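You operate a simulated robot arm through the tools that you are given. There is no shell and no other tool. Be economical: measure what you need, move in short steps, check, and stop when the job is done.

You are at the controls of a simulated robot arm. One attempt, no reset.

JOB
Take the white bottle that says "primer" from the top of the timber table and put it on the shelf of the rack table. Put the can marked "W702" from the top of the fitting table on the top of the timber table and the can labelled "W327" on the top of the gauge table. Take the folded blue cloth and leave it on the top of the tall carton. Any order will do. Set down upright: white bottle, can.

The check looks at the end state, three seconds after you hand in, the way a careful person would. Anything else that was tipped, shoved, dropped, spilled or broken makes it a failure. Flat cloth is picked up by pressing the open fingertips on it (5 to 10 N) and closing them slowly along it; thin cloth reads only 2 to 8 mm in the jaws.

ROBOT AND FRAMES
A 6-joint arm with a two-finger gripper on a trunk, on a base that drives. Base frame: it is fixed to the floor where the robot stands at the start and does not move with it; the origin is under the middle of the robot, x ahead of it, y to its left, z up. Readings come in mm, degrees, newtons and seconds.
With the tool pointing down near the work surface it reaches from about 180 to 800 mm from the robot's upright axis, wherever it stands. Its first joint turns from -166.0 to 166.0 degrees. Places, roughly: folded blue cloth [-12000, 5000, 750]; shelf of the rack table [1000, 2400, 300]; top of the gauge table (124x24 cm) [-1680, -1220, 800]; top of the tall carton [-9900, 1700, 600]; top of the timber table [700, 400, 800]. Payload 2.45 kg.
The tool frame sits at the grasp point between the pads (the TCP): z along the fingers, y along the line on which they close. The tips reach 26 mm beyond it. Largest opening 96 mm; the body of the gripper starts 69 mm behind the TCP.
Orientation is told as [roll, pitch, yaw] about the base's x, y, z axes, in that order, counted from this pose: with the fingers straight down and closing along the base's y, the tool's x points along the base's -x, its y along +y and its z along -z.

CONTROLS
- The arm moves only by the tool arm_command. Its argument "commands" is a list of rows, each a list of 7 numbers: the closure in counts, from 0 (fully open) to 255 (shut), then the shift along the tool's x, y, z in mm, then the turn, a rotation vector about the tool's x, y, z in degrees. In form: [[grip, tx, ty, tz, rx, ry, rz], ...]. A call has 1 to 20 rows; each row is the pose to reach, as a shift and turn from the pose commanded when the call began, along the tool's axes at that moment. Each row takes 0.2 s and may step no farther than 50 mm and 8.6 degrees from the row before; otherwise, or with a gripper value out of range, the whole call is refused. Where a pose cannot be reached the arm comes as near as it can. A force on the tool above 40 N (or 10 N above the force at the start of the call, whichever is more), or a blocked arm, ends the call early, and 0.2 s more pass. The fingers move at their own pace and stop on an object; they squeeze with about 44 N. The grip force told is the motor's: it shows also when the fingers shut on nothing. Time passes only in rows, and 0.2 s behind the last, so rows that repeat a pose let the fingers close. It gives the time, the measured TCP pose, the force on the tool (base axes), the opening and the grip force at its end, in the units of the frame above (readings bear some noise), with the torque about the TCP (base axes, N m) and any sound that the robot's microphone picked up.
- Cameras (640 x 400 px; columns grow to the right, rows downward): "scene" is now at [15, 101.5, 1133.7]; the picture's right is [-0.59, -0.80, 0.00], its down [-0.33, 0.25, -0.91] and it looks along [0.73, -0.54, -0.42] (base axes); focal length 283 px, centre (320, 200). "wrist" rides on the gripper at [82, 3, -98] in the tool frame; the picture's right is [-0.04, 1.00, 0.00], its down [-0.73, -0.03, -0.68] and it looks along [-0.68, -0.03, 0.73] (tool axes); focal length 256 px, centre (320, 200). There is no depth. A picture from a camera that has moved, and an enlarged one, comes with that camera's place and axes in the base frame and with its lens.
- grab_frame(camera): a new picture of that camera. It takes no simulated time.
- slide_trunk(by): slides the trunk up (or, below 0, down) by that many mm; the arm and the scene camera ride with it, the base frame stays. It gives what a move gives, with no picture.
- drive_base(legs): drives the robot by 1 to 6 legs, each [ahead, turn to the left] in mm and degrees, along the robot's own axes; the way and the turn of a leg run together, so that a leg with both is an arc; at most 1500 mm and 180 degrees a leg. The arm and the cameras ride along, it lands a little off, and it stops where it bumps. It gives what a move gives.
- pan_tilt(pan, tilt): turns the head with the scene camera to pan (to the left, within 155 degrees either way) and tilt (down, from -29 to 69), counted from straight ahead of the robot. It gives what a move gives.
- close_up(camera, box): a new picture of the part [left, top, right, bottom] of that camera's present view, enlarged. It takes no simulated time.
- close_job(): hands the job in; it is judged then, once.

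Go step by step. Nothing tells you exact positions but the pictures and the camera data: compare them with the known pose of the tool, close in by small moves and look again before you grip or let go. The budget is 165 turns and 108 pictures, counting those below and the enlarged ones. Unless the task says otherwise, let go and move clear before handing in, and close with one line.

The tools are called after "Emit:" as a command line: name --pt "numbers of a row" for each row, then --argument value for the rest, lists and objects as JSON in quotes. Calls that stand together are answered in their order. arm_command: Moves the arm, as the interface text tells. Its arguments: {"type":"object","properties":{"commands":{"type":"array","items":{"type":"array","items":{"type":"number"}}}},"required":["commands"]} The other tools are called the same way: slide_trunk (by) slides the trunk up or down; drive_base (legs) drives the base; pan_tilt (pan, tilt) turns the head that bears the scene camera; grab_frame (camera) takes a picture; close_up (camera, box) takes an enlarged picture of a part of a camera's view; close_job () hands the job in.

At the start:

```text
time_s: 0.0
tool_pos: [276.0, -355.9, 1003.1]
tool_rot: [-0.2, -0.1, 0.0]
ft_force: [0.0, -0.7, -0.3]
moment: [0.01, 0.0, 0.03]
opening: 95.9
gripper_force: 0.0
trunk travel left (down, up): [-150.0, 0.0]
robot x, y, heading: [3.7, 1.7, 0.2]
head pan, tilt: [-36.5, 24.6]
```

scene: 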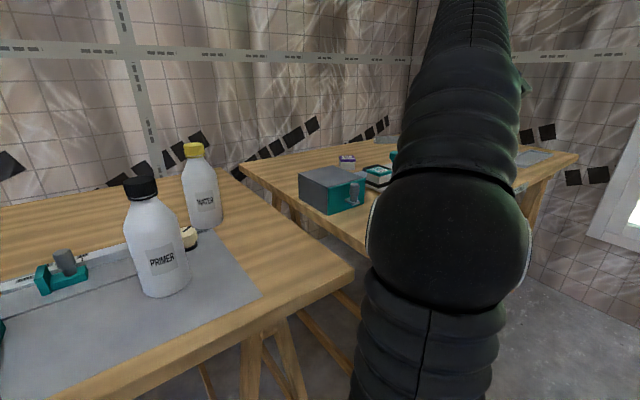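
wrist: 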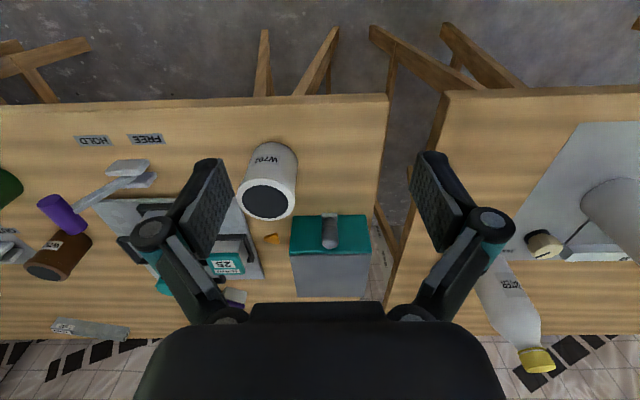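

I see the PRIMER bottle on the timber table ahead-left, and the W702 can on a table to the right (the fitting table). I'll look around with the head first.

Emit:
pan_tilt --pan 30 --tilt 30

Emit:
grab_frame --camera "scene"

Emit:
pan_tilt --pan -75 --tilt 25

Emit:
grab_frame --camera "scene"

Emit:
pan_tilt --pan -145 --tilt 20

Emit:
grab_frame --camera "scene"

Emit:
pan_tilt --pan 120 --tilt 15

Emit:
grab_frame --camera "scene"

```text
time_s: 1.4
tool_pos: [275.9, -355.6, 1004.5]
tool_rot: [-0.2, -0.1, 0.0]
ft_force: [-0.9, 0.0, -0.7]
moment: [-0.02, 0.01, -0.02]
opening: 96.1
gripper_force: 0.1
trunk travel left (down, up): [-150.0, 0.0]
robot x, y, heading: [0.9, 1.5, -0.1]
head pan, tilt: [30.0, 30.0]
```

```text
105 pictures are left
camera scene: at [19.2, 201.5, 1125.1], right [0.5, -0.87, 0.0], down [-0.43, -0.25, -0.87], along [0.75, 0.43, -0.5], focal length 283 px, centre (320, 200)
```

scene: 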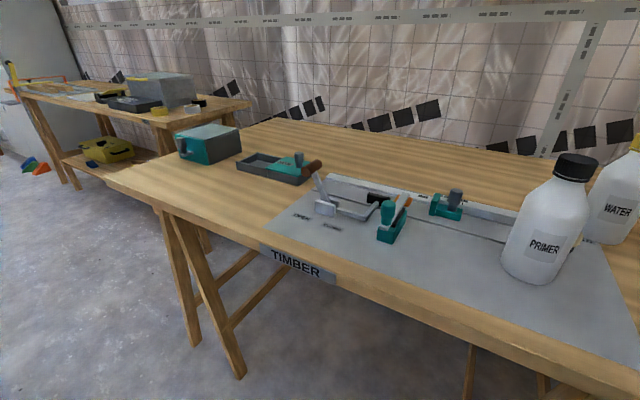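

```text
time_s: 3.2
tool_pos: [276.2, -355.9, 1003.6]
tool_rot: [-0.2, -0.1, 0.1]
ft_force: [-0.2, 0.5, -0.2]
moment: [-0.01, 0.03, 0.0]
opening: 96.0
gripper_force: 0.0
trunk travel left (down, up): [-150.0, 0.0]
robot x, y, heading: [-1.8, -0.7, 0.1]
head pan, tilt: [-75.0, 25.0]
```

```text
104 pictures are left
camera scene: at [-35.3, 67.3, 1133.1], right [-0.97, -0.26, 0.0], down [-0.11, 0.41, -0.91], along [0.24, -0.88, -0.42], focal length 283 px, centre (320, 200)
```

scene: 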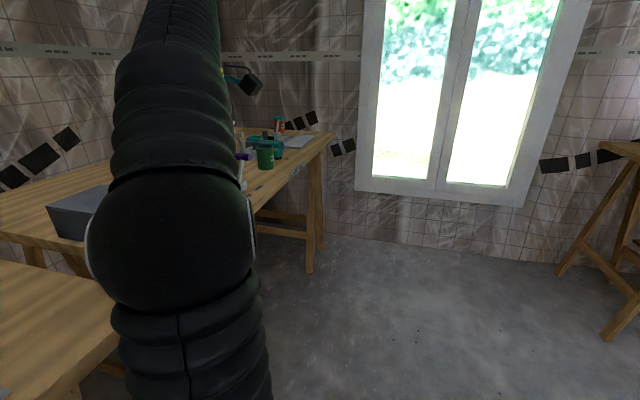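

```text
time_s: 4.6
tool_pos: [275.1, -355.2, 1003.7]
tool_rot: [-0.2, -0.2, 0.0]
ft_force: [-0.1, 0.6, -0.6]
moment: [-0.02, 0.02, -0.01]
opening: 96.0
gripper_force: 0.2
trunk travel left (down, up): [-150.0, 0.0]
robot x, y, heading: [-1.5, 4.4, -0.2]
head pan, tilt: [-145.0, 20.0]
```

```text
103 pictures are left
camera scene: at [-135.4, 102.8, 1141.1], right [-0.57, 0.82, 0.0], down [0.28, 0.2, -0.94], along [-0.77, -0.54, -0.34], focal length 283 px, centre (320, 200)
```

scene: 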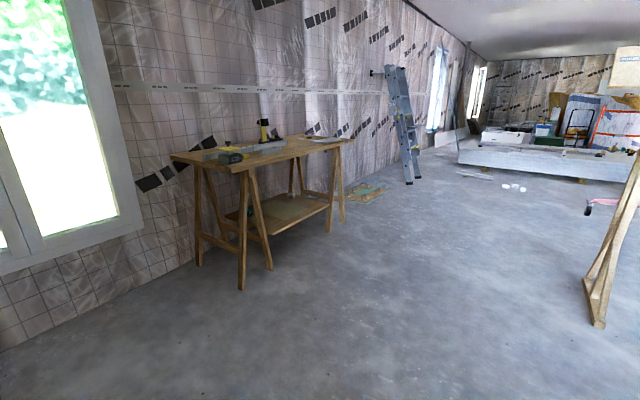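

```text
time_s: 8.3
tool_pos: [275.7, -355.7, 1004.6]
tool_rot: [-0.1, -0.2, 0.0]
ft_force: [-0.2, 0.7, 0.6]
moment: [-0.02, 0.01, -0.01]
opening: 96.3
gripper_force: 0.0
trunk travel left (down, up): [-150.0, 0.0]
robot x, y, heading: [-1.7, -3.1, 0.2]
head pan, tilt: [120.0, 15.0]
```

```text
102 pictures are left
camera scene: at [-105.9, 237.2, 1149.3], right [0.87, 0.5, 0.0], down [0.13, -0.22, -0.97], along [-0.48, 0.84, -0.26], focal length 283 px, centre (320, 200)
```

scene: 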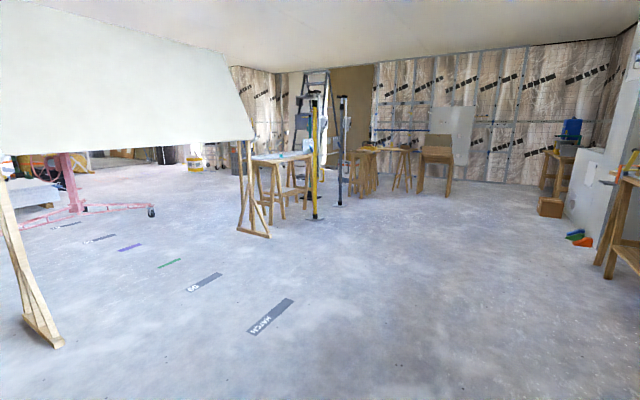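

Tables line up ahead of me; the gauge table is probably behind-right. I'll look closer at the fitting table for W327.

Emit:
close_up --camera "wrist" --box '[0, 100, 320, 300]'

Emit:
pan_tilt --pan -52 --tilt 25

Emit:
grab_frame --camera "scene"

Emit:
pan_tilt --pan -144 --tilt 12

Emit:
close_up --camera "scene" --box '[150, 90, 390, 240]'

```text
2.00 times, centred on (160, 200) of wrist
camera zoom: at [193.9, -350.2, 1102.3], right [0.04, 1.0, 0.0], down [0.73, -0.03, 0.68], along [0.68, -0.03, -0.73], focal length 512 px, centre (640, 200)
```

zoom: 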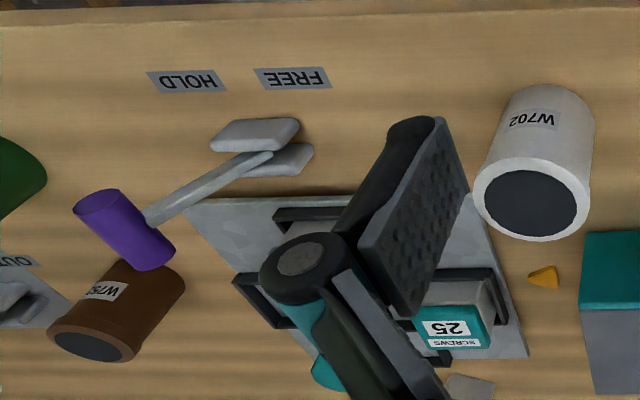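

```text
time_s: 10.9
tool_pos: [275.9, -355.2, 1003.7]
tool_rot: [-0.2, -0.1, 0.0]
ft_force: [-0.5, -0.6, 0.3]
moment: [-0.02, 0.01, -0.01]
opening: 95.9
gripper_force: 0.1
trunk travel left (down, up): [-150.0, 0.0]
robot x, y, heading: [2.9, 0.6, -0.1]
head pan, tilt: [-52.0, 25.0]
```

```text
100 pictures are left
camera scene: at [-2.4, 83.7, 1133.1], right [-0.79, -0.62, 0.0], down [-0.26, 0.33, -0.91], along [0.56, -0.71, -0.42], focal length 283 px, centre (320, 200)
```

scene: 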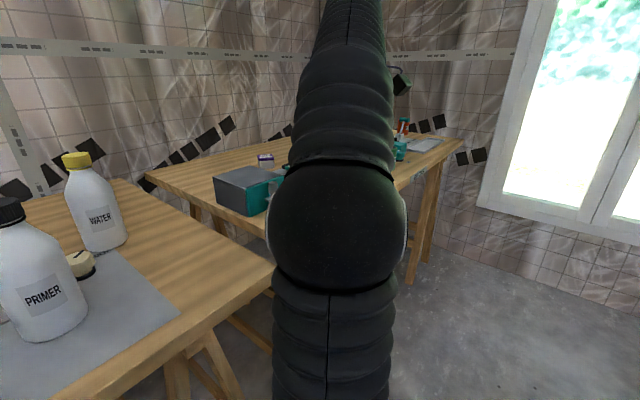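

```text
time_s: 12.6
tool_pos: [276.3, -355.1, 1003.0]
tool_rot: [-0.2, -0.1, 0.1]
ft_force: [0.7, -1.0, -1.0]
moment: [0.01, 0.03, -0.02]
opening: 96.3
gripper_force: 0.1
trunk travel left (down, up): [-150.0, 0.0]
robot x, y, heading: [-2.5, -1.3, 0.0]
head pan, tilt: [-144.0, 12.0]
```

```text
2.67 times, centred on (270, 165) of scene
camera zoom: at [-134.6, 101.5, 1154.2], right [-0.59, 0.81, 0.0], down [0.17, 0.12, -0.98], along [-0.79, -0.58, -0.21], focal length 754 px, centre (453, 293)
```

zoom: 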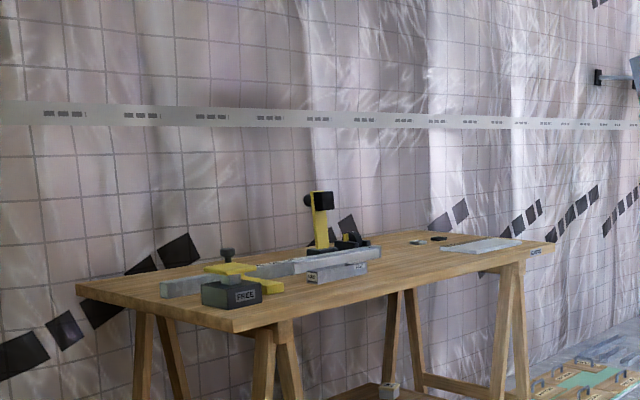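

There's a brown can near the mallet with a W-label; I'll read it closely.

Emit:
close_up --camera "wrist" --box '[0, 180, 160, 280]'

```text
4.00 times, centred on (80, 230) of wrist
camera zoom: at [194.0, -350.2, 1102.2], right [0.04, 1.0, 0.0], down [0.73, -0.03, 0.68], along [0.68, -0.03, -0.73], focal length 1024 px, centre (1280, 80)
```

zoom: 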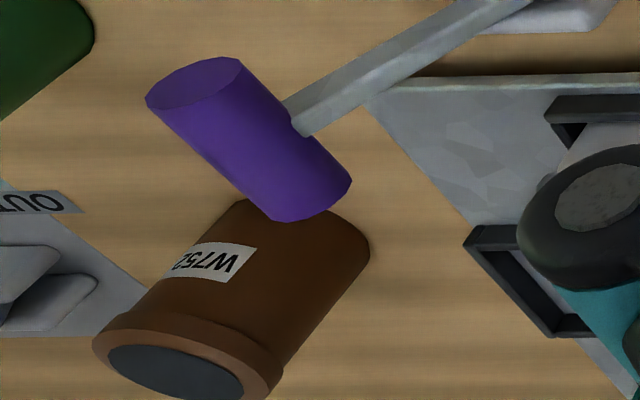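

That is W752, a decoy. I'll move the wrist right to see the green can's label.

Emit:
arm_command --pt "0 0 -50 0 0 0 0" --pt "0 0 -100 0 0 0 0" --pt "0 0 -150 0 0 0 0" --pt "0 0 -200 0 0 0 0" --pt "0 0 -250 0 0 0 0" --pt "0 0 -250 0 0 0 0"

Emit:
grab_frame --camera "wrist"

```text
time_s: 13.9
tool_pos: [255.0, -544.1, 932.3]
tool_rot: [-0.4, -0.1, 0.0]
ft_force: [-0.4, -0.2, -0.1]
moment: [0.02, 0.01, 0.02]
opening: 96.0
gripper_force: 0.1
out of reach, approached as far as the arm can: row 1, 2, 3, 4, 5, 6
trunk travel left (down, up): [-150.0, 0.0]
robot x, y, heading: [0.5, 1.6, -0.1]
head pan, tilt: [-144.0, 12.0]
```

```text
97 pictures are left
camera wrist: at [173.5, -538.3, 1031.0], right [0.04, 1.0, -0.01], down [0.73, -0.02, 0.68], along [0.68, -0.03, -0.73], focal length 256 px, centre (320, 200)
```

wrist: 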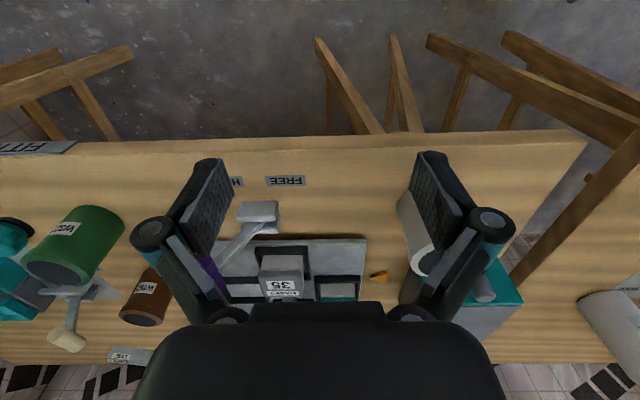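

Emit:
close_up --camera "wrist" --box '[0, 180, 160, 280]'

```text
4.00 times, centred on (80, 230) of wrist
camera zoom: at [173.5, -538.3, 1031.0], right [0.04, 1.0, -0.01], down [0.73, -0.02, 0.68], along [0.68, -0.03, -0.73], focal length 1024 px, centre (1280, 80)
```

zoom: 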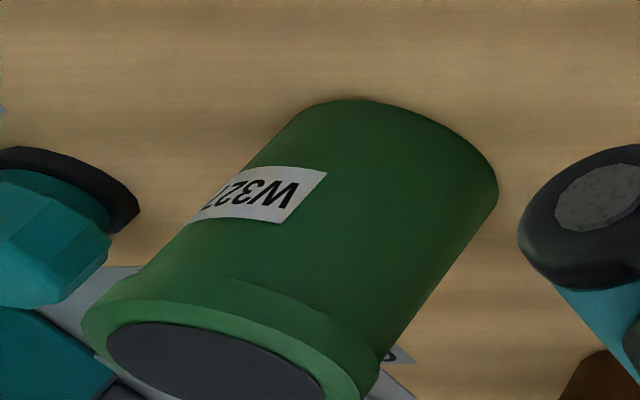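

Green can is W327 at about (408,-838); W702 at about (402,-427). First move above W702.

Emit:
arm_command --pt "0 -36 29 -3 0 0 0" --pt "0 -73 58 -6 0 0 0" --pt "0 -110 87 -9 0 0 0" --pt "0 -147 117 -12 0 0 0" --pt "0 -147 117 -12 0 0 0"

Emit:
grab_frame --camera "wrist"

Emit:
pan_tilt --pan -25 --tilt 30

Emit:
grab_frame --camera "scene"

```text
time_s: 15.2
tool_pos: [403.5, -427.5, 944.6]
tool_rot: [-0.2, 0.1, 0.1]
ft_force: [0.6, 0.0, 0.0]
moment: [0.01, -0.01, 0.02]
opening: 96.0
gripper_force: 0.1
trunk travel left (down, up): [-150.0, 0.0]
robot x, y, heading: [1.8, -3.6, 0.0]
head pan, tilt: [-144.0, 12.0]
```

```text
95 pictures are left
camera wrist: at [322.3, -421.5, 1043.6], right [0.04, 1.0, 0.0], down [0.73, -0.03, 0.68], along [0.68, -0.03, -0.73], focal length 256 px, centre (320, 200)
```

wrist: 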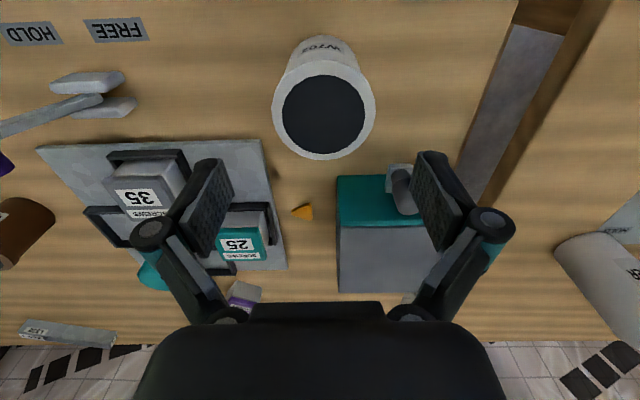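

```text
time_s: 17.1
tool_pos: [404.2, -427.6, 944.5]
tool_rot: [-0.2, -0.1, 0.0]
ft_force: [0.5, -0.9, -0.4]
moment: [-0.06, -0.02, 0.0]
opening: 96.1
gripper_force: 0.2
trunk travel left (down, up): [-150.0, 0.0]
robot x, y, heading: [1.9, -2.4, -0.1]
head pan, tilt: [-25.0, 30.0]
```

```text
94 pictures are left
camera scene: at [22.8, 118.0, 1125.1], right [-0.42, -0.91, 0.0], down [-0.45, 0.21, -0.87], along [0.78, -0.37, -0.5], focal length 283 px, centre (320, 200)
```

scene: 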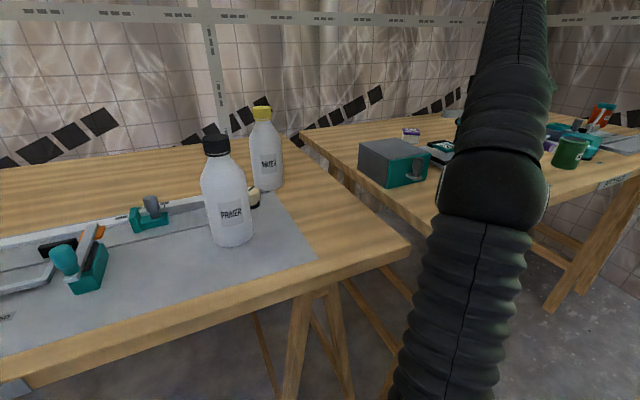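

Can centred near (404,-423), top ≈ 870. Descend and grip.

Emit:
arm_command --pt "0 0 4 0 0 0 0" --pt "0 0 4 35 0 0 0" --pt "0 0 4 70 0 0 0" --pt "0 0 4 105 0 0 0" --pt "0 0 4 105 0 0 0"

Emit:
grab_frame --camera "wrist"

```text
time_s: 18.3
tool_pos: [405.1, -422.5, 840.1]
tool_rot: [-0.3, -0.2, 0.0]
ft_force: [0.2, 0.8, 0.4]
moment: [0.0, -0.01, 0.04]
opening: 96.2
gripper_force: 0.0
trunk travel left (down, up): [-150.0, 0.0]
robot x, y, heading: [-2.3, -5.8, 0.2]
head pan, tilt: [-25.0, 30.0]
```

```text
93 pictures are left
camera wrist: at [323.3, -417.6, 938.5], right [0.04, 1.0, 0.0], down [0.73, -0.03, 0.68], along [0.68, -0.03, -0.73], focal length 256 px, centre (320, 200)
```

wrist: 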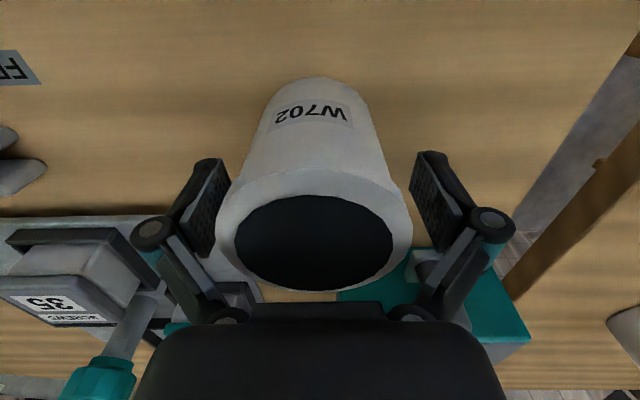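

Emit:
arm_command --pt "100 0 0 0 0 0 0" --pt "255 0 0 0 0 0 0" --pt "255 0 0 0 0 0 0" --pt "255 0 0 0 0 0 0" --pt "255 0 0 0 0 0 0"

```text
time_s: 19.5
tool_pos: [404.8, -423.8, 840.8]
tool_rot: [-0.4, -0.3, 0.0]
ft_force: [5.5, -7.5, 21.2]
moment: [0.07, 0.26, 0.07]
opening: 68.3
gripper_force: 44.2
trunk travel left (down, up): [-150.0, 0.0]
robot x, y, heading: [-2.3, 1.7, -0.2]
head pan, tilt: [-25.0, 30.0]
```

Gripped at 68 mm. Lift.

Emit:
arm_command --pt "255 0 0 -15 0 0 0" --pt "255 0 0 -40 0 0 0" --pt "255 0 0 -70 0 0 0" --pt "255 0 0 -90 0 0 0"

Emit:
grab_frame --camera "wrist"

```text
time_s: 20.5
tool_pos: [407.1, -423.7, 928.8]
tool_rot: [-0.1, -0.1, 0.0]
ft_force: [0.2, 0.1, -2.6]
moment: [-0.01, 0.0, 0.03]
opening: 68.1
gripper_force: 44.4
trunk travel left (down, up): [-150.0, 0.0]
robot x, y, heading: [0.7, 0.4, 0.2]
head pan, tilt: [-25.0, 30.0]
```

```text
92 pictures are left
camera wrist: at [324.0, -417.8, 1028.6], right [0.04, 1.0, 0.0], down [0.73, -0.03, 0.68], along [0.68, -0.03, -0.73], focal length 256 px, centre (320, 200)
```

wrist: 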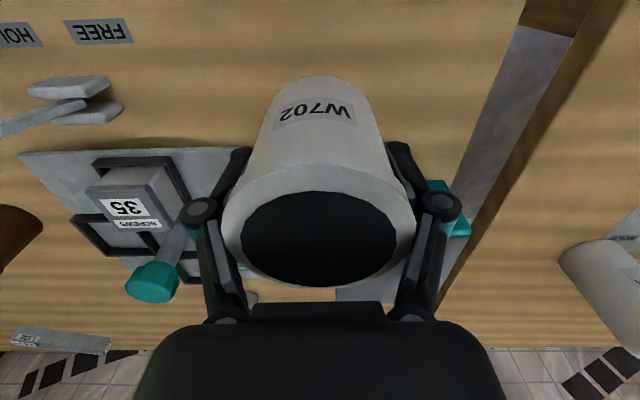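

Carry it over to the timber table's free front right corner (~(412,-112)).

Emit:
arm_command --pt "255 -1 45 0 0 0 0" --pt "255 -2 90 0 0 0 0" --pt "255 -3 135 0 0 0 0" --pt "255 -4 180 0 0 0 0" --pt "255 -5 225 0 0 0 0" --pt "255 -5 270 0 0 0 0" --pt "255 -5 312 0 0 0 0" --pt "255 -5 312 0 0 0 0"

Emit:
grab_frame --camera "wrist"

Emit:
grab_frame --camera "scene"

```text
time_s: 22.3
tool_pos: [410.6, -110.3, 927.9]
tool_rot: [-0.2, -0.1, 0.1]
ft_force: [0.8, -0.9, -3.2]
moment: [0.0, -0.04, 0.0]
opening: 68.0
gripper_force: 44.2
trunk travel left (down, up): [-150.0, 0.0]
robot x, y, heading: [-2.7, -1.4, 0.3]
head pan, tilt: [-25.0, 30.0]
```

```text
91 pictures are left
camera wrist: at [328.5, -105.6, 1026.7], right [0.04, 1.0, 0.0], down [0.73, -0.03, 0.68], along [0.68, -0.03, -0.73], focal length 256 px, centre (320, 200)
```

wrist: 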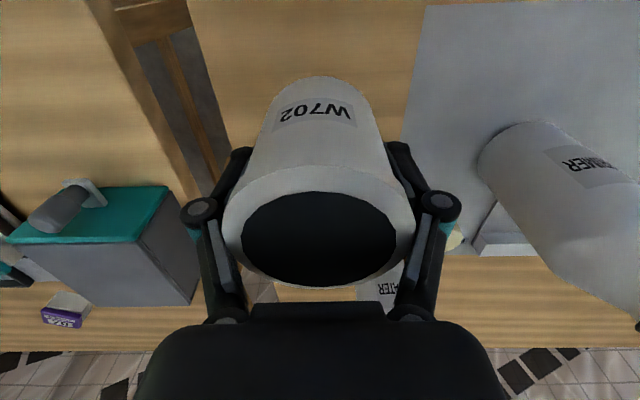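

```text
90 pictures are left
camera scene: at [22.9, 118.1, 1125.1], right [-0.42, -0.91, 0.0], down [-0.45, 0.21, -0.87], along [0.78, -0.37, -0.5], focal length 283 px, centre (320, 200)
```

scene: 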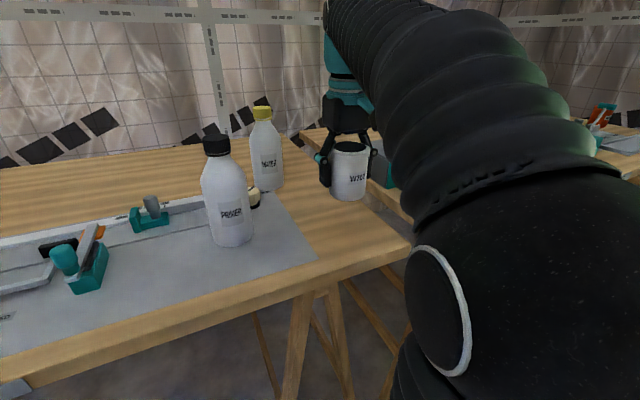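

Clear spot. Lower carefully.

Emit:
arm_command --pt "255 0 0 30 0 0 0" --pt "255 0 0 60 0 0 0" --pt "255 0 0 78 0 0 0" --pt "255 0 0 84 0 0 0" --pt "255 0 0 86 0 0 0"

```text
time_s: 23.5
tool_pos: [410.8, -110.8, 841.9]
tool_rot: [-0.3, -0.3, -0.1]
ft_force: [-0.1, 0.1, -2.3]
moment: [0.0, -0.01, 0.02]
opening: 67.6
gripper_force: 43.9
trunk travel left (down, up): [-150.0, 0.0]
robot x, y, heading: [3.2, 5.5, -0.0]
head pan, tilt: [-25.0, 30.0]
```

Emit:
arm_command --pt "255 0 0 1 0 0 0" --pt "255 0 0 2 0 0 0"

```text
time_s: 24.1
tool_pos: [410.3, -111.1, 841.4]
tool_rot: [-0.3, -0.3, 0.0]
ft_force: [2.4, -0.5, 18.5]
moment: [-0.39, 0.26, 0.0]
opening: 67.7
gripper_force: 43.7
trunk travel left (down, up): [-150.0, 0.0]
robot x, y, heading: [-0.6, 0.4, -0.0]
head pan, tilt: [-25.0, 30.0]
```

Contact felt (18 N). Back off slightly, open gently and rise.

Emit:
arm_command --pt "255 0 0 -1 0 0 0" --pt "60 0 0 -1 0 0 0" --pt "0 0 0 -1 0 0 0" --pt "0 0 0 -1 0 0 0" --pt "0 0 0 -25 0 0 0" --pt "0 0 0 -60 0 0 0" --pt "0 0 0 -100 0 0 0"

Emit:
grab_frame --camera "wrist"

Emit:
grab_frame --camera "scene"

```text
time_s: 25.7
tool_pos: [410.7, -110.1, 940.7]
tool_rot: [-0.1, -0.1, -0.1]
ft_force: [0.4, -0.7, -0.5]
moment: [0.01, -0.02, 0.03]
opening: 95.9
gripper_force: 0.0
trunk travel left (down, up): [-150.0, 0.0]
robot x, y, heading: [-0.0, -0.4, -0.1]
head pan, tilt: [-25.0, 30.0]
```

```text
89 pictures are left
camera wrist: at [328.4, -104.6, 1039.5], right [0.04, 1.0, 0.0], down [0.73, -0.03, 0.68], along [0.68, -0.03, -0.73], focal length 256 px, centre (320, 200)
```

wrist: 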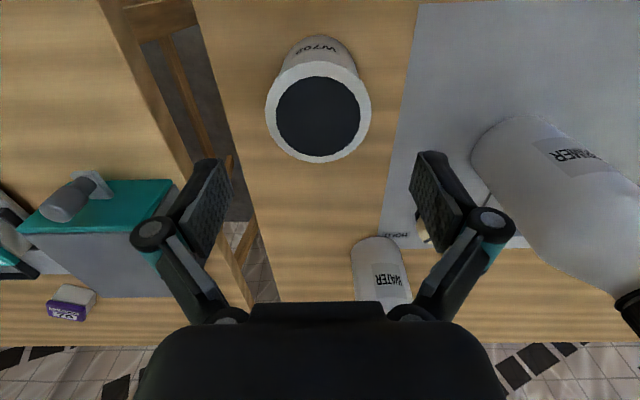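

```text
88 pictures are left
camera scene: at [22.8, 118.2, 1125.0], right [-0.42, -0.91, 0.0], down [-0.45, 0.21, -0.87], along [0.78, -0.37, -0.5], focal length 283 px, centre (320, 200)
```

scene: 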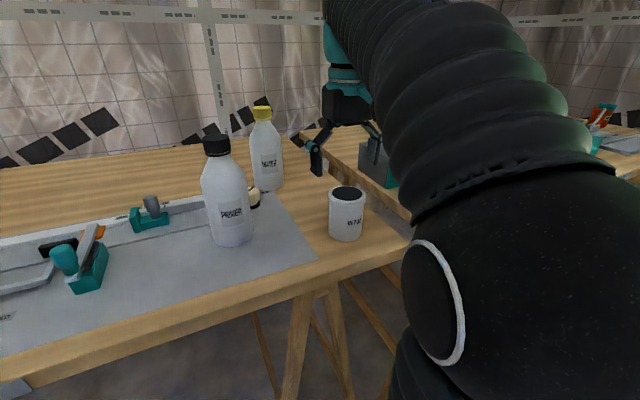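

W702 stands well on the timber table. Next the primer bottle (about (487,88), cap top ≈ 988): I'll grip its cap with a forward-tilted gripper so I can later set it on the low shelf. Move to a pre-pose in front and tilt.

Emit:
arm_command --pt "0 20 0 -30 0 0 0" --pt "0 45 40 -50 0 0 0" --pt "0 65 80 -55 0 0 0" --pt "0 80 120 -55 0 0 0" --pt "0 80 160 -55 0 0 0" --pt "0 80 198 -55 0 0 0" --pt "0 80 198 -55 0 -8 0" --pt "0 80 198 -55 0 -16 0" --pt "0 80 198 -55 0 -24 0" --pt "0 80 198 -55 0 -32 0" --pt "0 80 198 -55 0 -40 0" --pt "0 80 198 -55 0 -48 0" --pt "0 80 198 -55 0 -56 0" --pt "0 80 198 -55 0 -60 0" --pt "0 80 198 -55 0 -60 0"

Emit:
grab_frame --camera "wrist"

```text
refused: row 2 steps farther than a row can; nothing moved
```

```text
87 pictures are left
camera wrist: at [328.4, -104.6, 1039.5], right [0.04, 1.0, 0.0], down [0.73, -0.03, 0.68], along [0.68, -0.03, -0.73], focal length 256 px, centre (320, 200)
```

wrist: 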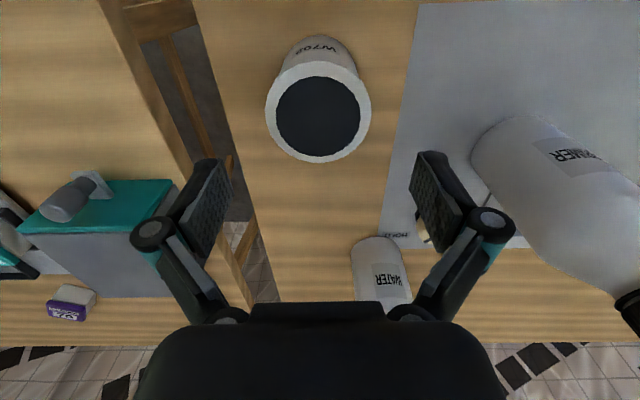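

Emit:
arm_command --pt "0 20 0 -30 0 0 0" --pt "0 40 35 -50 0 0 0" --pt "0 60 75 -55 0 0 0" --pt "0 80 115 -55 0 0 0" --pt "0 80 155 -55 0 0 0" --pt "0 80 198 -55 0 0 0" --pt "0 80 198 -55 0 -8 0" --pt "0 80 198 -55 0 -16 0" --pt "0 80 198 -55 0 -24 0" --pt "0 80 198 -55 0 -32 0" --pt "0 80 198 -55 0 -40 0" --pt "0 80 198 -55 0 -48 0" --pt "0 80 198 -55 0 -56 0" --pt "0 80 198 -55 0 -60 0" --pt "0 80 198 -55 0 -60 0"

Emit:
grab_frame --camera "wrist"

```text
time_s: 28.9
tool_pos: [331.1, 88.3, 993.6]
tool_rot: [-0.4, -60.2, 0.4]
ft_force: [-0.1, 0.3, -0.1]
moment: [0.01, -0.01, 0.0]
opening: 96.3
gripper_force: 0.0
trunk travel left (down, up): [-150.0, 0.0]
robot x, y, heading: [3.3, 1.3, -0.1]
head pan, tilt: [-25.0, 30.0]
```

```text
86 pictures are left
camera wrist: at [204.3, 92.2, 973.3], right [0.02, 1.0, 0.03], down [-0.22, -0.03, 0.97], along [0.97, -0.03, 0.22], focal length 256 px, centre (320, 200)
```

wrist: 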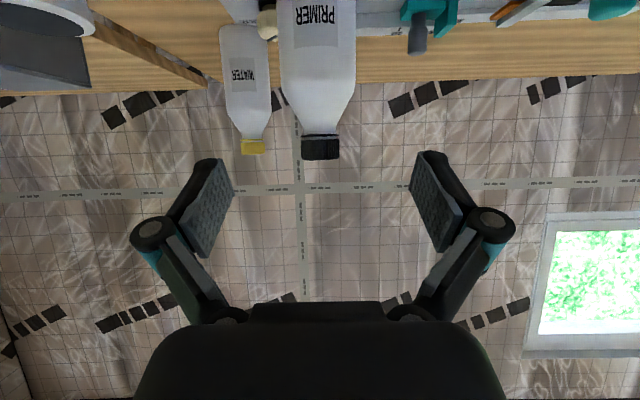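

Cap seen at (487,86), z 965–990. Approach it.

Emit:
arm_command --pt "0 -16 -1 36 0 0 0" --pt "0 -32 -2 72 0 0 0" --pt "0 -47 -2 108 0 0 0" --pt "0 -62 -2 144 0 0 0" --pt "0 -62 -2 144 0 0 0"

Emit:
grab_frame --camera "wrist"

Emit:
pan_tilt --pan 10 --tilt 25

Emit:
grab_frame --camera "scene"

```text
time_s: 30.1
tool_pos: [487.4, 86.0, 977.8]
tool_rot: [-0.5, -60.2, 0.4]
ft_force: [0.1, -0.5, 0.4]
moment: [0.0, -0.01, -0.01]
opening: 96.1
gripper_force: 0.1
trunk travel left (down, up): [-150.0, 0.0]
robot x, y, heading: [-1.1, -1.1, -0.1]
head pan, tilt: [-25.0, 30.0]
```

```text
85 pictures are left
camera wrist: at [360.8, 90.7, 956.3], right [0.02, 1.0, 0.03], down [-0.22, -0.03, 0.97], along [0.97, -0.03, 0.22], focal length 256 px, centre (320, 200)
```

wrist: 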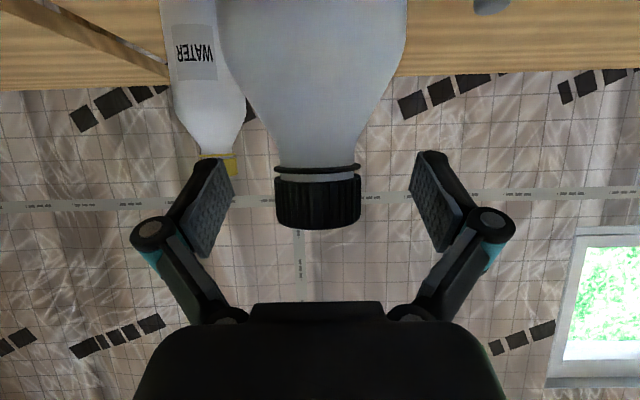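

```text
time_s: 31.1
tool_pos: [486.1, 85.8, 977.0]
tool_rot: [-0.6, -60.1, 0.5]
ft_force: [-0.2, 0.6, -0.1]
moment: [-0.02, 0.0, 0.01]
opening: 95.9
gripper_force: 0.1
trunk travel left (down, up): [-150.0, 0.0]
robot x, y, heading: [3.4, 2.1, 0.2]
head pan, tilt: [10.0, 25.0]
```

```text
84 pictures are left
camera scene: at [31.6, 172.4, 1133.0], right [0.17, -0.98, 0.0], down [-0.42, -0.07, -0.91], along [0.89, 0.16, -0.42], focal length 283 px, centre (320, 200)
```

scene: 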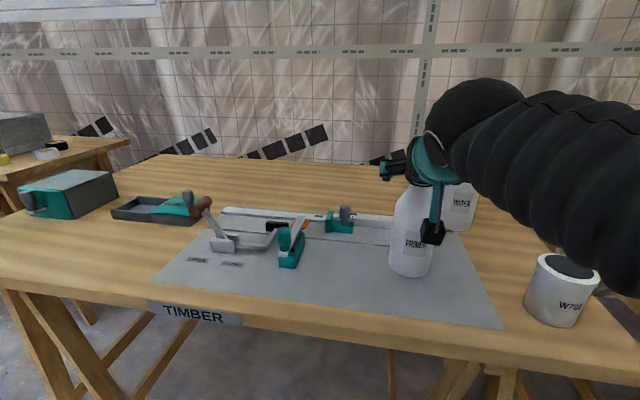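

Fingers straddle the cap. Close.

Emit:
arm_command --pt "100 0 0 0 0 0 0" --pt "180 0 0 0 0 0 0" --pt "255 0 0 0 0 0 0" --pt "255 0 0 0 0 0 0" --pt "255 0 0 0 0 0 0" --pt "255 0 0 0 0 0 0"

Emit:
grab_frame --camera "wrist"

```text
time_s: 32.5
tool_pos: [485.9, 85.7, 977.2]
tool_rot: [-0.4, -60.2, 0.4]
ft_force: [-1.3, -2.0, 0.6]
moment: [0.02, 0.07, 0.03]
opening: 36.4
gripper_force: 43.6
trunk travel left (down, up): [-150.0, 0.0]
robot x, y, heading: [-0.3, 3.3, 0.2]
head pan, tilt: [10.0, 25.0]
```

```text
83 pictures are left
camera wrist: at [360.4, 90.7, 956.4], right [0.02, 1.0, 0.03], down [-0.22, -0.03, 0.97], along [0.97, -0.03, 0.22], focal length 256 px, centre (320, 200)
```

wrist: 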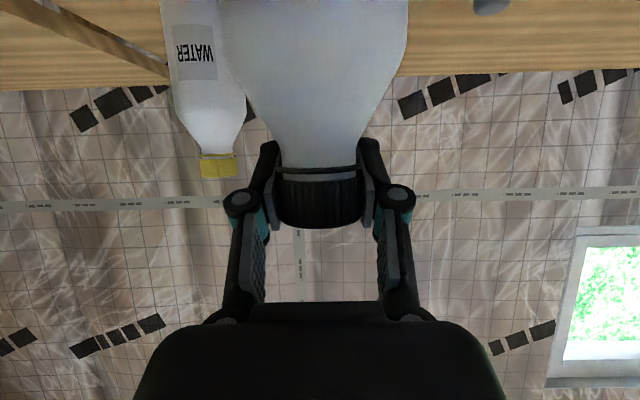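

Gripped at 36 mm. Lift vertically.

Emit:
arm_command --pt "255 -9 0 -5 0 0 0" --pt "255 -17 0 -10 0 0 0" --pt "255 -35 0 -20 0 0 0" --pt "255 -48 0 -28 0 0 0" --pt "255 -48 0 -28 0 0 0"

Emit:
grab_frame --camera "scene"

```text
time_s: 33.7
tool_pos: [485.1, 85.4, 1031.9]
tool_rot: [-0.5, -60.1, 0.4]
ft_force: [0.1, -0.6, -5.3]
moment: [-0.01, -0.04, 0.0]
opening: 36.3
gripper_force: 43.9
trunk travel left (down, up): [-150.0, 0.0]
robot x, y, heading: [-1.2, -0.5, 0.1]
head pan, tilt: [10.0, 25.0]
```

```text
82 pictures are left
camera scene: at [31.7, 172.5, 1133.0], right [0.17, -0.98, 0.0], down [-0.42, -0.07, -0.91], along [0.89, 0.16, -0.42], focal length 283 px, centre (320, 200)
```

scene: 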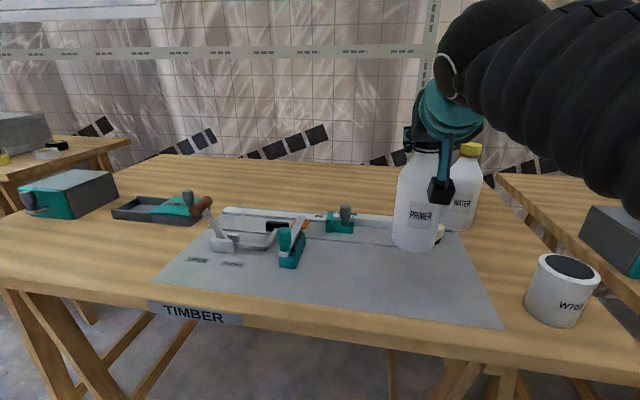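

Bottle up (≈0.5 kg). Back away, turn and drive along to face the rack table.

Emit:
drive_base --legs '[[-450, 0], [0, 90], [1200, 0], [1150, 0], [0, -90]]'

Emit:
pan_tilt --pan 10 --tilt 28

Emit:
grab_frame --camera "scene"

```text
time_s: 55.3
tool_pos: [7.2, 2433.2, 1032.5]
tool_rot: [-0.5, -60.1, 0.3]
ft_force: [0.3, 0.6, -4.5]
moment: [-0.04, -0.04, -0.01]
opening: 36.4
gripper_force: 43.7
trunk travel left (down, up): [-150.0, 0.0]
robot x, y, heading: [-477.0, 2349.4, -0.1]
head pan, tilt: [10.0, 25.0]
```

```text
time_s: 55.9
tool_pos: [8.0, 2432.8, 1031.9]
tool_rot: [-0.6, -60.0, 0.3]
ft_force: [1.1, 0.3, -4.8]
moment: [-0.04, -0.04, -0.02]
opening: 36.3
gripper_force: 43.9
trunk travel left (down, up): [-150.0, 0.0]
robot x, y, heading: [-479.2, 2346.1, -0.1]
head pan, tilt: [10.0, 28.0]
```

```text
81 pictures are left
camera scene: at [-447.2, 2519.8, 1128.2], right [0.17, -0.98, 0.0], down [-0.46, -0.08, -0.88], along [0.87, 0.15, -0.47], focal length 283 px, centre (320, 200)
```

scene: 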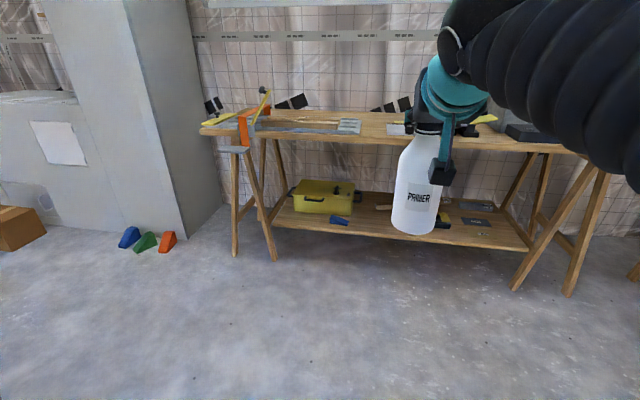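

I see the rack table with its low shelf. I'll drive closer and look at the free spots.

Emit:
drive_base --legs '[[480, 0]]'

Emit:
pan_tilt --pan -12 --tilt 48

Emit:
grab_frame --camera "scene"

Emit:
grab_frame --camera "wrist"

```text
time_s: 58.8
tool_pos: [487.5, 2431.4, 1033.2]
tool_rot: [-0.5, -60.0, 0.3]
ft_force: [0.0, -0.3, -4.0]
moment: [0.03, -0.02, 0.0]
opening: 36.7
gripper_force: 44.1
trunk travel left (down, up): [-150.0, 0.0]
robot x, y, heading: [3.5, 2345.2, -0.3]
head pan, tilt: [10.0, 28.0]
```

```text
time_s: 59.6
tool_pos: [488.0, 2432.3, 1032.3]
tool_rot: [-0.6, -60.1, 0.3]
ft_force: [-1.1, 0.4, -4.1]
moment: [0.02, -0.04, 0.05]
opening: 36.6
gripper_force: 43.9
trunk travel left (down, up): [-150.0, 0.0]
robot x, y, heading: [6.7, 2346.1, -0.1]
head pan, tilt: [-12.0, 48.0]
```

```text
80 pictures are left
camera scene: at [20.7, 2486.7, 1098.3], right [-0.21, -0.98, 0.0], down [-0.73, 0.16, -0.67], along [0.65, -0.14, -0.74], focal length 283 px, centre (320, 200)
```

scene: 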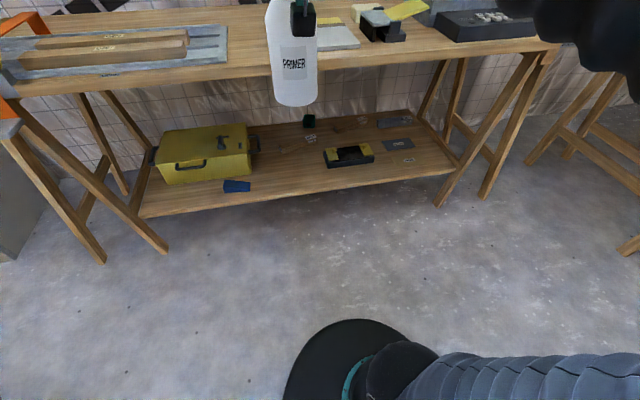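

```text
79 pictures are left
camera wrist: at [362.2, 2436.7, 1011.0], right [0.02, 1.0, 0.03], down [-0.22, -0.02, 0.97], along [0.97, -0.03, 0.22], focal length 256 px, centre (320, 200)
```

wrist: 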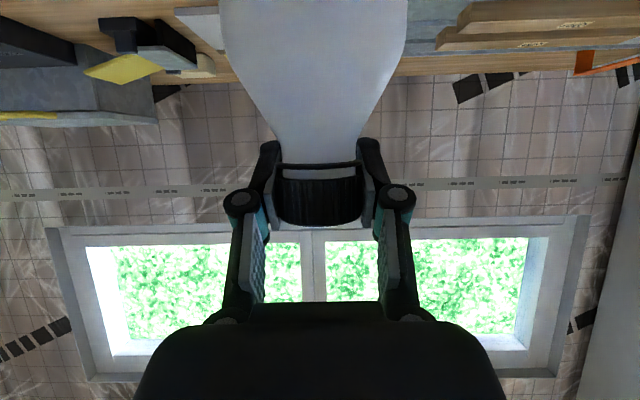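

Free shelf spot around (850,2430). Lower the trunk, then the arm, in front of the table.

Emit:
slide_trunk --by -150

Emit:
arm_command --pt "255 37 0 21.3 0 0 0" --pt "255 74 0 42.7 0 0 0" --pt "255 111 0 64 0 0 0" --pt "255 148 0 85.4 0 0 0" --pt "255 185 0 106.8 0 0 0" --pt "255 222 0 128 0 0 0" --pt "255 259 0 149.5 0 0 0" --pt "255 285 0 164.5 0 0 0" --pt "255 285 0 164.5 0 0 0"

Emit:
grab_frame --camera "scene"

Emit:
grab_frame --camera "wrist"

```text
time_s: 61.4
tool_pos: [488.7, 2432.0, 882.7]
tool_rot: [-0.6, -60.1, 0.4]
ft_force: [0.2, 0.4, -4.4]
moment: [-0.01, -0.02, 0.0]
opening: 36.6
gripper_force: 44.2
trunk travel left (down, up): [0.0, 150.0]
robot x, y, heading: [2.3, 2342.0, -0.0]
head pan, tilt: [-12.0, 48.0]
```

```text
time_s: 63.4
tool_pos: [488.3, 2429.7, 552.6]
tool_rot: [-0.6, -60.1, 0.2]
ft_force: [0.4, -0.7, -4.8]
moment: [-0.03, -0.03, 0.02]
opening: 36.5
gripper_force: 44.2
trunk travel left (down, up): [0.0, 150.0]
robot x, y, heading: [0.7, 2347.7, -0.1]
head pan, tilt: [-12.0, 48.0]
```

```text
78 pictures are left
camera scene: at [20.6, 2486.7, 948.2], right [-0.21, -0.98, 0.0], down [-0.73, 0.16, -0.67], along [0.65, -0.14, -0.74], focal length 283 px, centre (320, 200)
```

scene: 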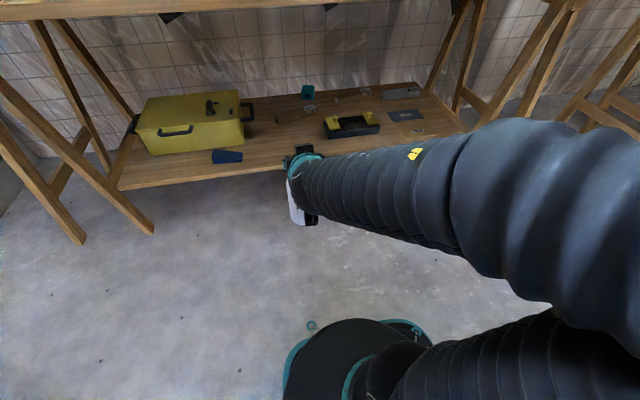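

```text
77 pictures are left
camera wrist: at [362.1, 2435.3, 531.7], right [0.02, 1.0, 0.03], down [-0.22, -0.02, 0.97], along [0.97, -0.03, 0.22], focal length 256 px, centre (320, 200)
```

wrist: 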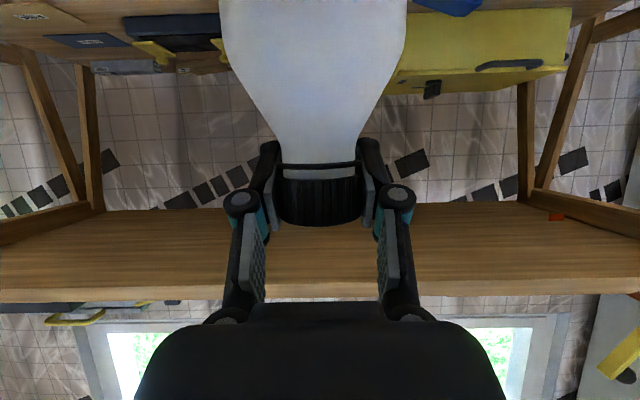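

Path is open. Drive forward 250 mm at this height.

Emit:
drive_base --legs '[[250, 0]]'

Emit:
grab_frame --camera "scene"

```text
time_s: 65.2
tool_pos: [738.1, 2429.8, 552.9]
tool_rot: [-0.5, -60.2, 0.3]
ft_force: [0.7, 0.2, -4.8]
moment: [-0.03, -0.02, 0.02]
opening: 36.6
gripper_force: 43.8
trunk travel left (down, up): [0.0, 150.0]
robot x, y, heading: [250.9, 2346.0, -0.1]
head pan, tilt: [-12.0, 48.0]
```

```text
76 pictures are left
camera scene: at [269.8, 2486.2, 948.2], right [-0.21, -0.98, 0.0], down [-0.73, 0.16, -0.67], along [0.65, -0.14, -0.74], focal length 283 px, centre (320, 200)
```

scene: 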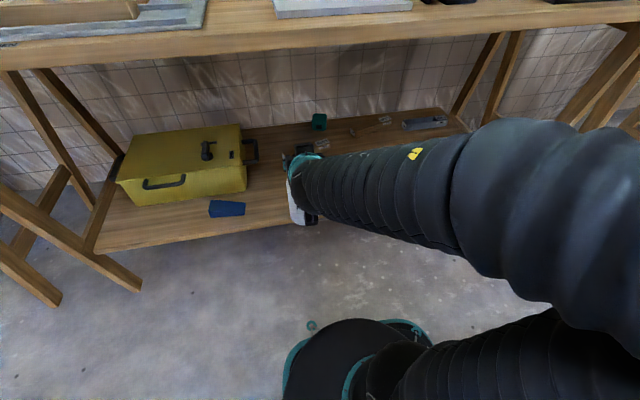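

Shelf front edge is at about x≈790. Extend to x≈875 and lower to about 20 mm above the shelf.

Emit:
arm_command --pt "255 -17 0 30 0 0 0" --pt "255 -34 0 60 0 0 0" --pt "255 -51 0 89 0 0 0" --pt "255 -68 0 118.6 0 0 0" --pt "255 -47 0 131 0 0 0" --pt "255 -24 0 144.6 0 0 0" --pt "255 -24 0 144.6 0 0 0"

Emit:
grab_frame --camera "scene"

Emit:
grab_frame --camera "wrist"

```text
time_s: 66.8
tool_pos: [874.7, 2431.1, 501.2]
tool_rot: [-0.4, -60.1, 0.3]
ft_force: [0.7, -0.5, -4.5]
moment: [0.01, -0.02, -0.03]
opening: 36.3
gripper_force: 43.6
trunk travel left (down, up): [0.0, 150.0]
robot x, y, heading: [252.1, 2344.2, -0.3]
head pan, tilt: [-12.0, 48.0]
```

```text
75 pictures are left
camera scene: at [269.9, 2486.2, 948.2], right [-0.21, -0.98, 0.0], down [-0.73, 0.16, -0.67], along [0.65, -0.14, -0.74], focal length 283 px, centre (320, 200)
```

scene: 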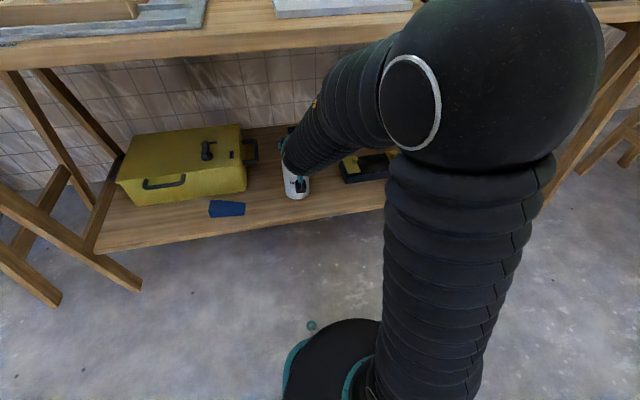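

```text
74 pictures are left
camera wrist: at [749.1, 2434.9, 480.1], right [0.02, 1.0, 0.03], down [-0.22, -0.03, 0.97], along [0.97, -0.03, 0.22], focal length 256 px, centre (320, 200)
```

wrist: 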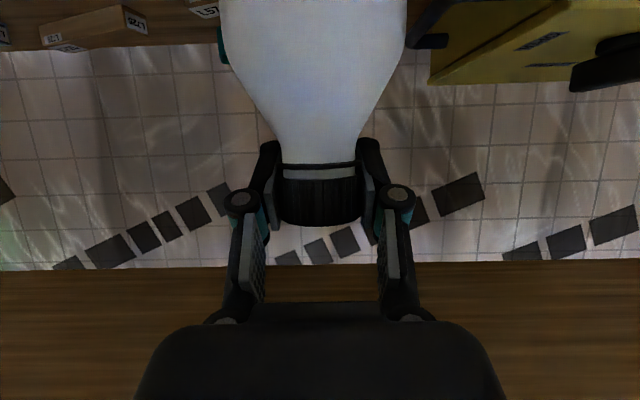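

Emit:
close_up --camera "scene" --box '[200, 120, 400, 245]'

```text
3.20 times, centred on (300, 182) of scene
camera zoom: at [269.9, 2486.2, 948.2], right [-0.21, -0.98, 0.0], down [-0.73, 0.16, -0.67], along [0.65, -0.14, -0.74], focal length 905 px, centre (384, 256)
```

zoom: 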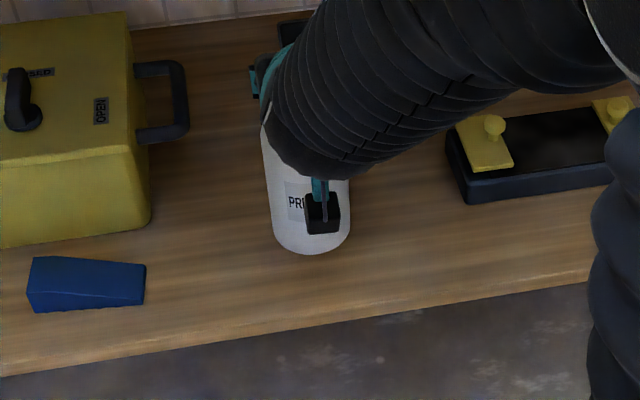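

Bottle hovers well inside the shelf. Lower slowly until contact.

Emit:
arm_command --pt "255 7 0 4 0 0 0" --pt "255 13 0 7.5 0 0 0" --pt "255 15.6 0 9 0 0 0" --pt "255 17.3 0 10 0 0 0" --pt "255 19 0 11 0 0 0" --pt "255 20.8 0 12 0 0 0" --pt "255 22.5 0 13 0 0 0" --pt "255 24.2 0 14 0 0 0" --pt "255 26 0 15 0 0 0" --pt "255 27.7 0 16 0 0 0"

```text
time_s: 69.0
tool_pos: [874.5, 2430.0, 470.6]
tool_rot: [-0.6, -60.1, 0.5]
ft_force: [0.1, -0.3, -5.0]
moment: [-0.01, -0.04, -0.01]
opening: 36.6
gripper_force: 43.9
trunk travel left (down, up): [0.0, 150.0]
robot x, y, heading: [249.7, 2346.5, -0.2]
head pan, tilt: [-12.0, 48.0]
```

Emit:
arm_command --pt "255 2.6 0 1.5 0 0 0" --pt "255 5.2 0 3 0 0 0" --pt "255 7.8 0 4.5 0 0 0" --pt "255 10.4 0 6 0 0 0" --pt "255 13 0 7.5 0 0 0" --pt "255 15.6 0 9 0 0 0" --pt "255 18.2 0 10.5 0 0 0" --pt "255 20.8 0 12 0 0 0" --pt "255 23.4 0 13.5 0 0 0" --pt "255 26 0 15 0 0 0"

```text
time_s: 69.9
tool_pos: [876.9, 2430.3, 466.9]
tool_rot: [-0.3, -61.0, 0.1]
ft_force: [-2.6, -1.2, 14.1]
moment: [0.17, 0.64, 0.02]
opening: 36.6
gripper_force: 44.1
trunk travel left (down, up): [0.0, 150.0]
robot x, y, heading: [250.2, 2341.5, -0.1]
head pan, tilt: [-12.0, 48.0]
stopped in row 4: the force on the tool passed its limit at 44 N (the readings are from after the stop); the commanded pose is now the measured one
```

Contact. Relieve slightly, look, then open.

Emit:
arm_command --pt "255 -0.8 0 -0.5 0 0.8 0" --pt "255 -0.8 0 -0.5 0 0.8 0"

Emit:
close_up --camera "scene" --box '[200, 120, 400, 245]'

```text
time_s: 70.5
tool_pos: [876.1, 2430.1, 468.0]
tool_rot: [-0.4, -60.4, 0.1]
ft_force: [4.6, 0.6, 12.2]
moment: [0.06, -1.15, 0.01]
opening: 36.5
gripper_force: 43.7
trunk travel left (down, up): [0.0, 150.0]
robot x, y, heading: [254.0, 2346.3, 0.2]
head pan, tilt: [-12.0, 48.0]
```

```text
3.20 times, centred on (300, 182) of scene
camera zoom: at [269.3, 2486.1, 948.3], right [-0.21, -0.98, 0.0], down [-0.73, 0.16, -0.67], along [0.65, -0.14, -0.74], focal length 905 px, centre (384, 256)
```

zoom: 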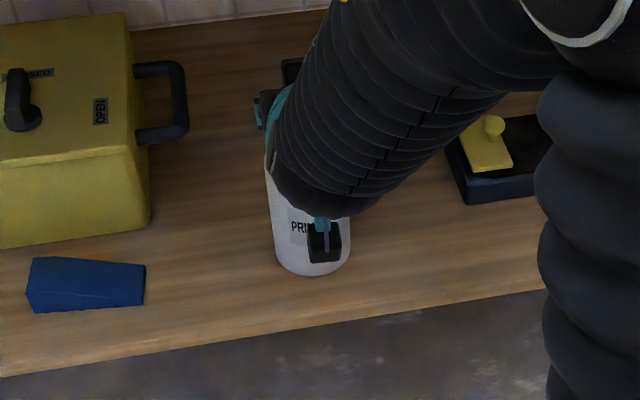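

Emit:
arm_command --pt "200 0 0 0 0 0 0" --pt "140 0 0 0 0 0 0" --pt "60 0 0 0 0 0 0" --pt "0 0 0 0 0 0 0" --pt "0 0 0 0 0 0 0"

Emit:
grab_frame --camera "wrist"

```text
time_s: 71.7
tool_pos: [876.8, 2428.6, 467.3]
tool_rot: [-0.4, -60.0, 0.2]
ft_force: [-0.3, -0.4, 0.4]
moment: [0.01, 0.0, 0.01]
opening: 95.8
gripper_force: 0.1
trunk travel left (down, up): [0.0, 150.0]
robot x, y, heading: [254.0, 2343.8, -0.0]
head pan, tilt: [-12.0, 48.0]
```

```text
71 pictures are left
camera wrist: at [750.5, 2434.5, 445.5], right [0.02, 1.0, 0.03], down [-0.22, -0.02, 0.97], along [0.97, -0.03, 0.22], focal length 256 px, centre (320, 200)
```

wrist: 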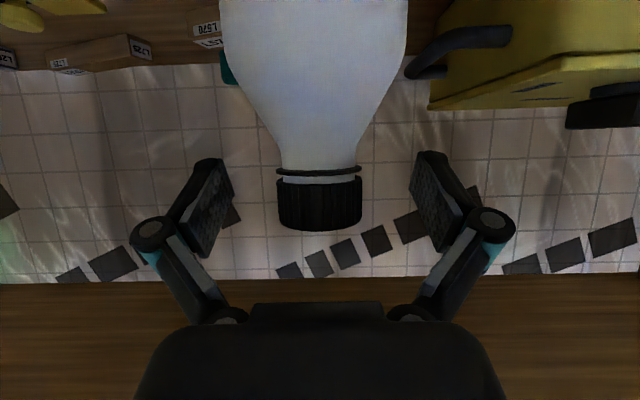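

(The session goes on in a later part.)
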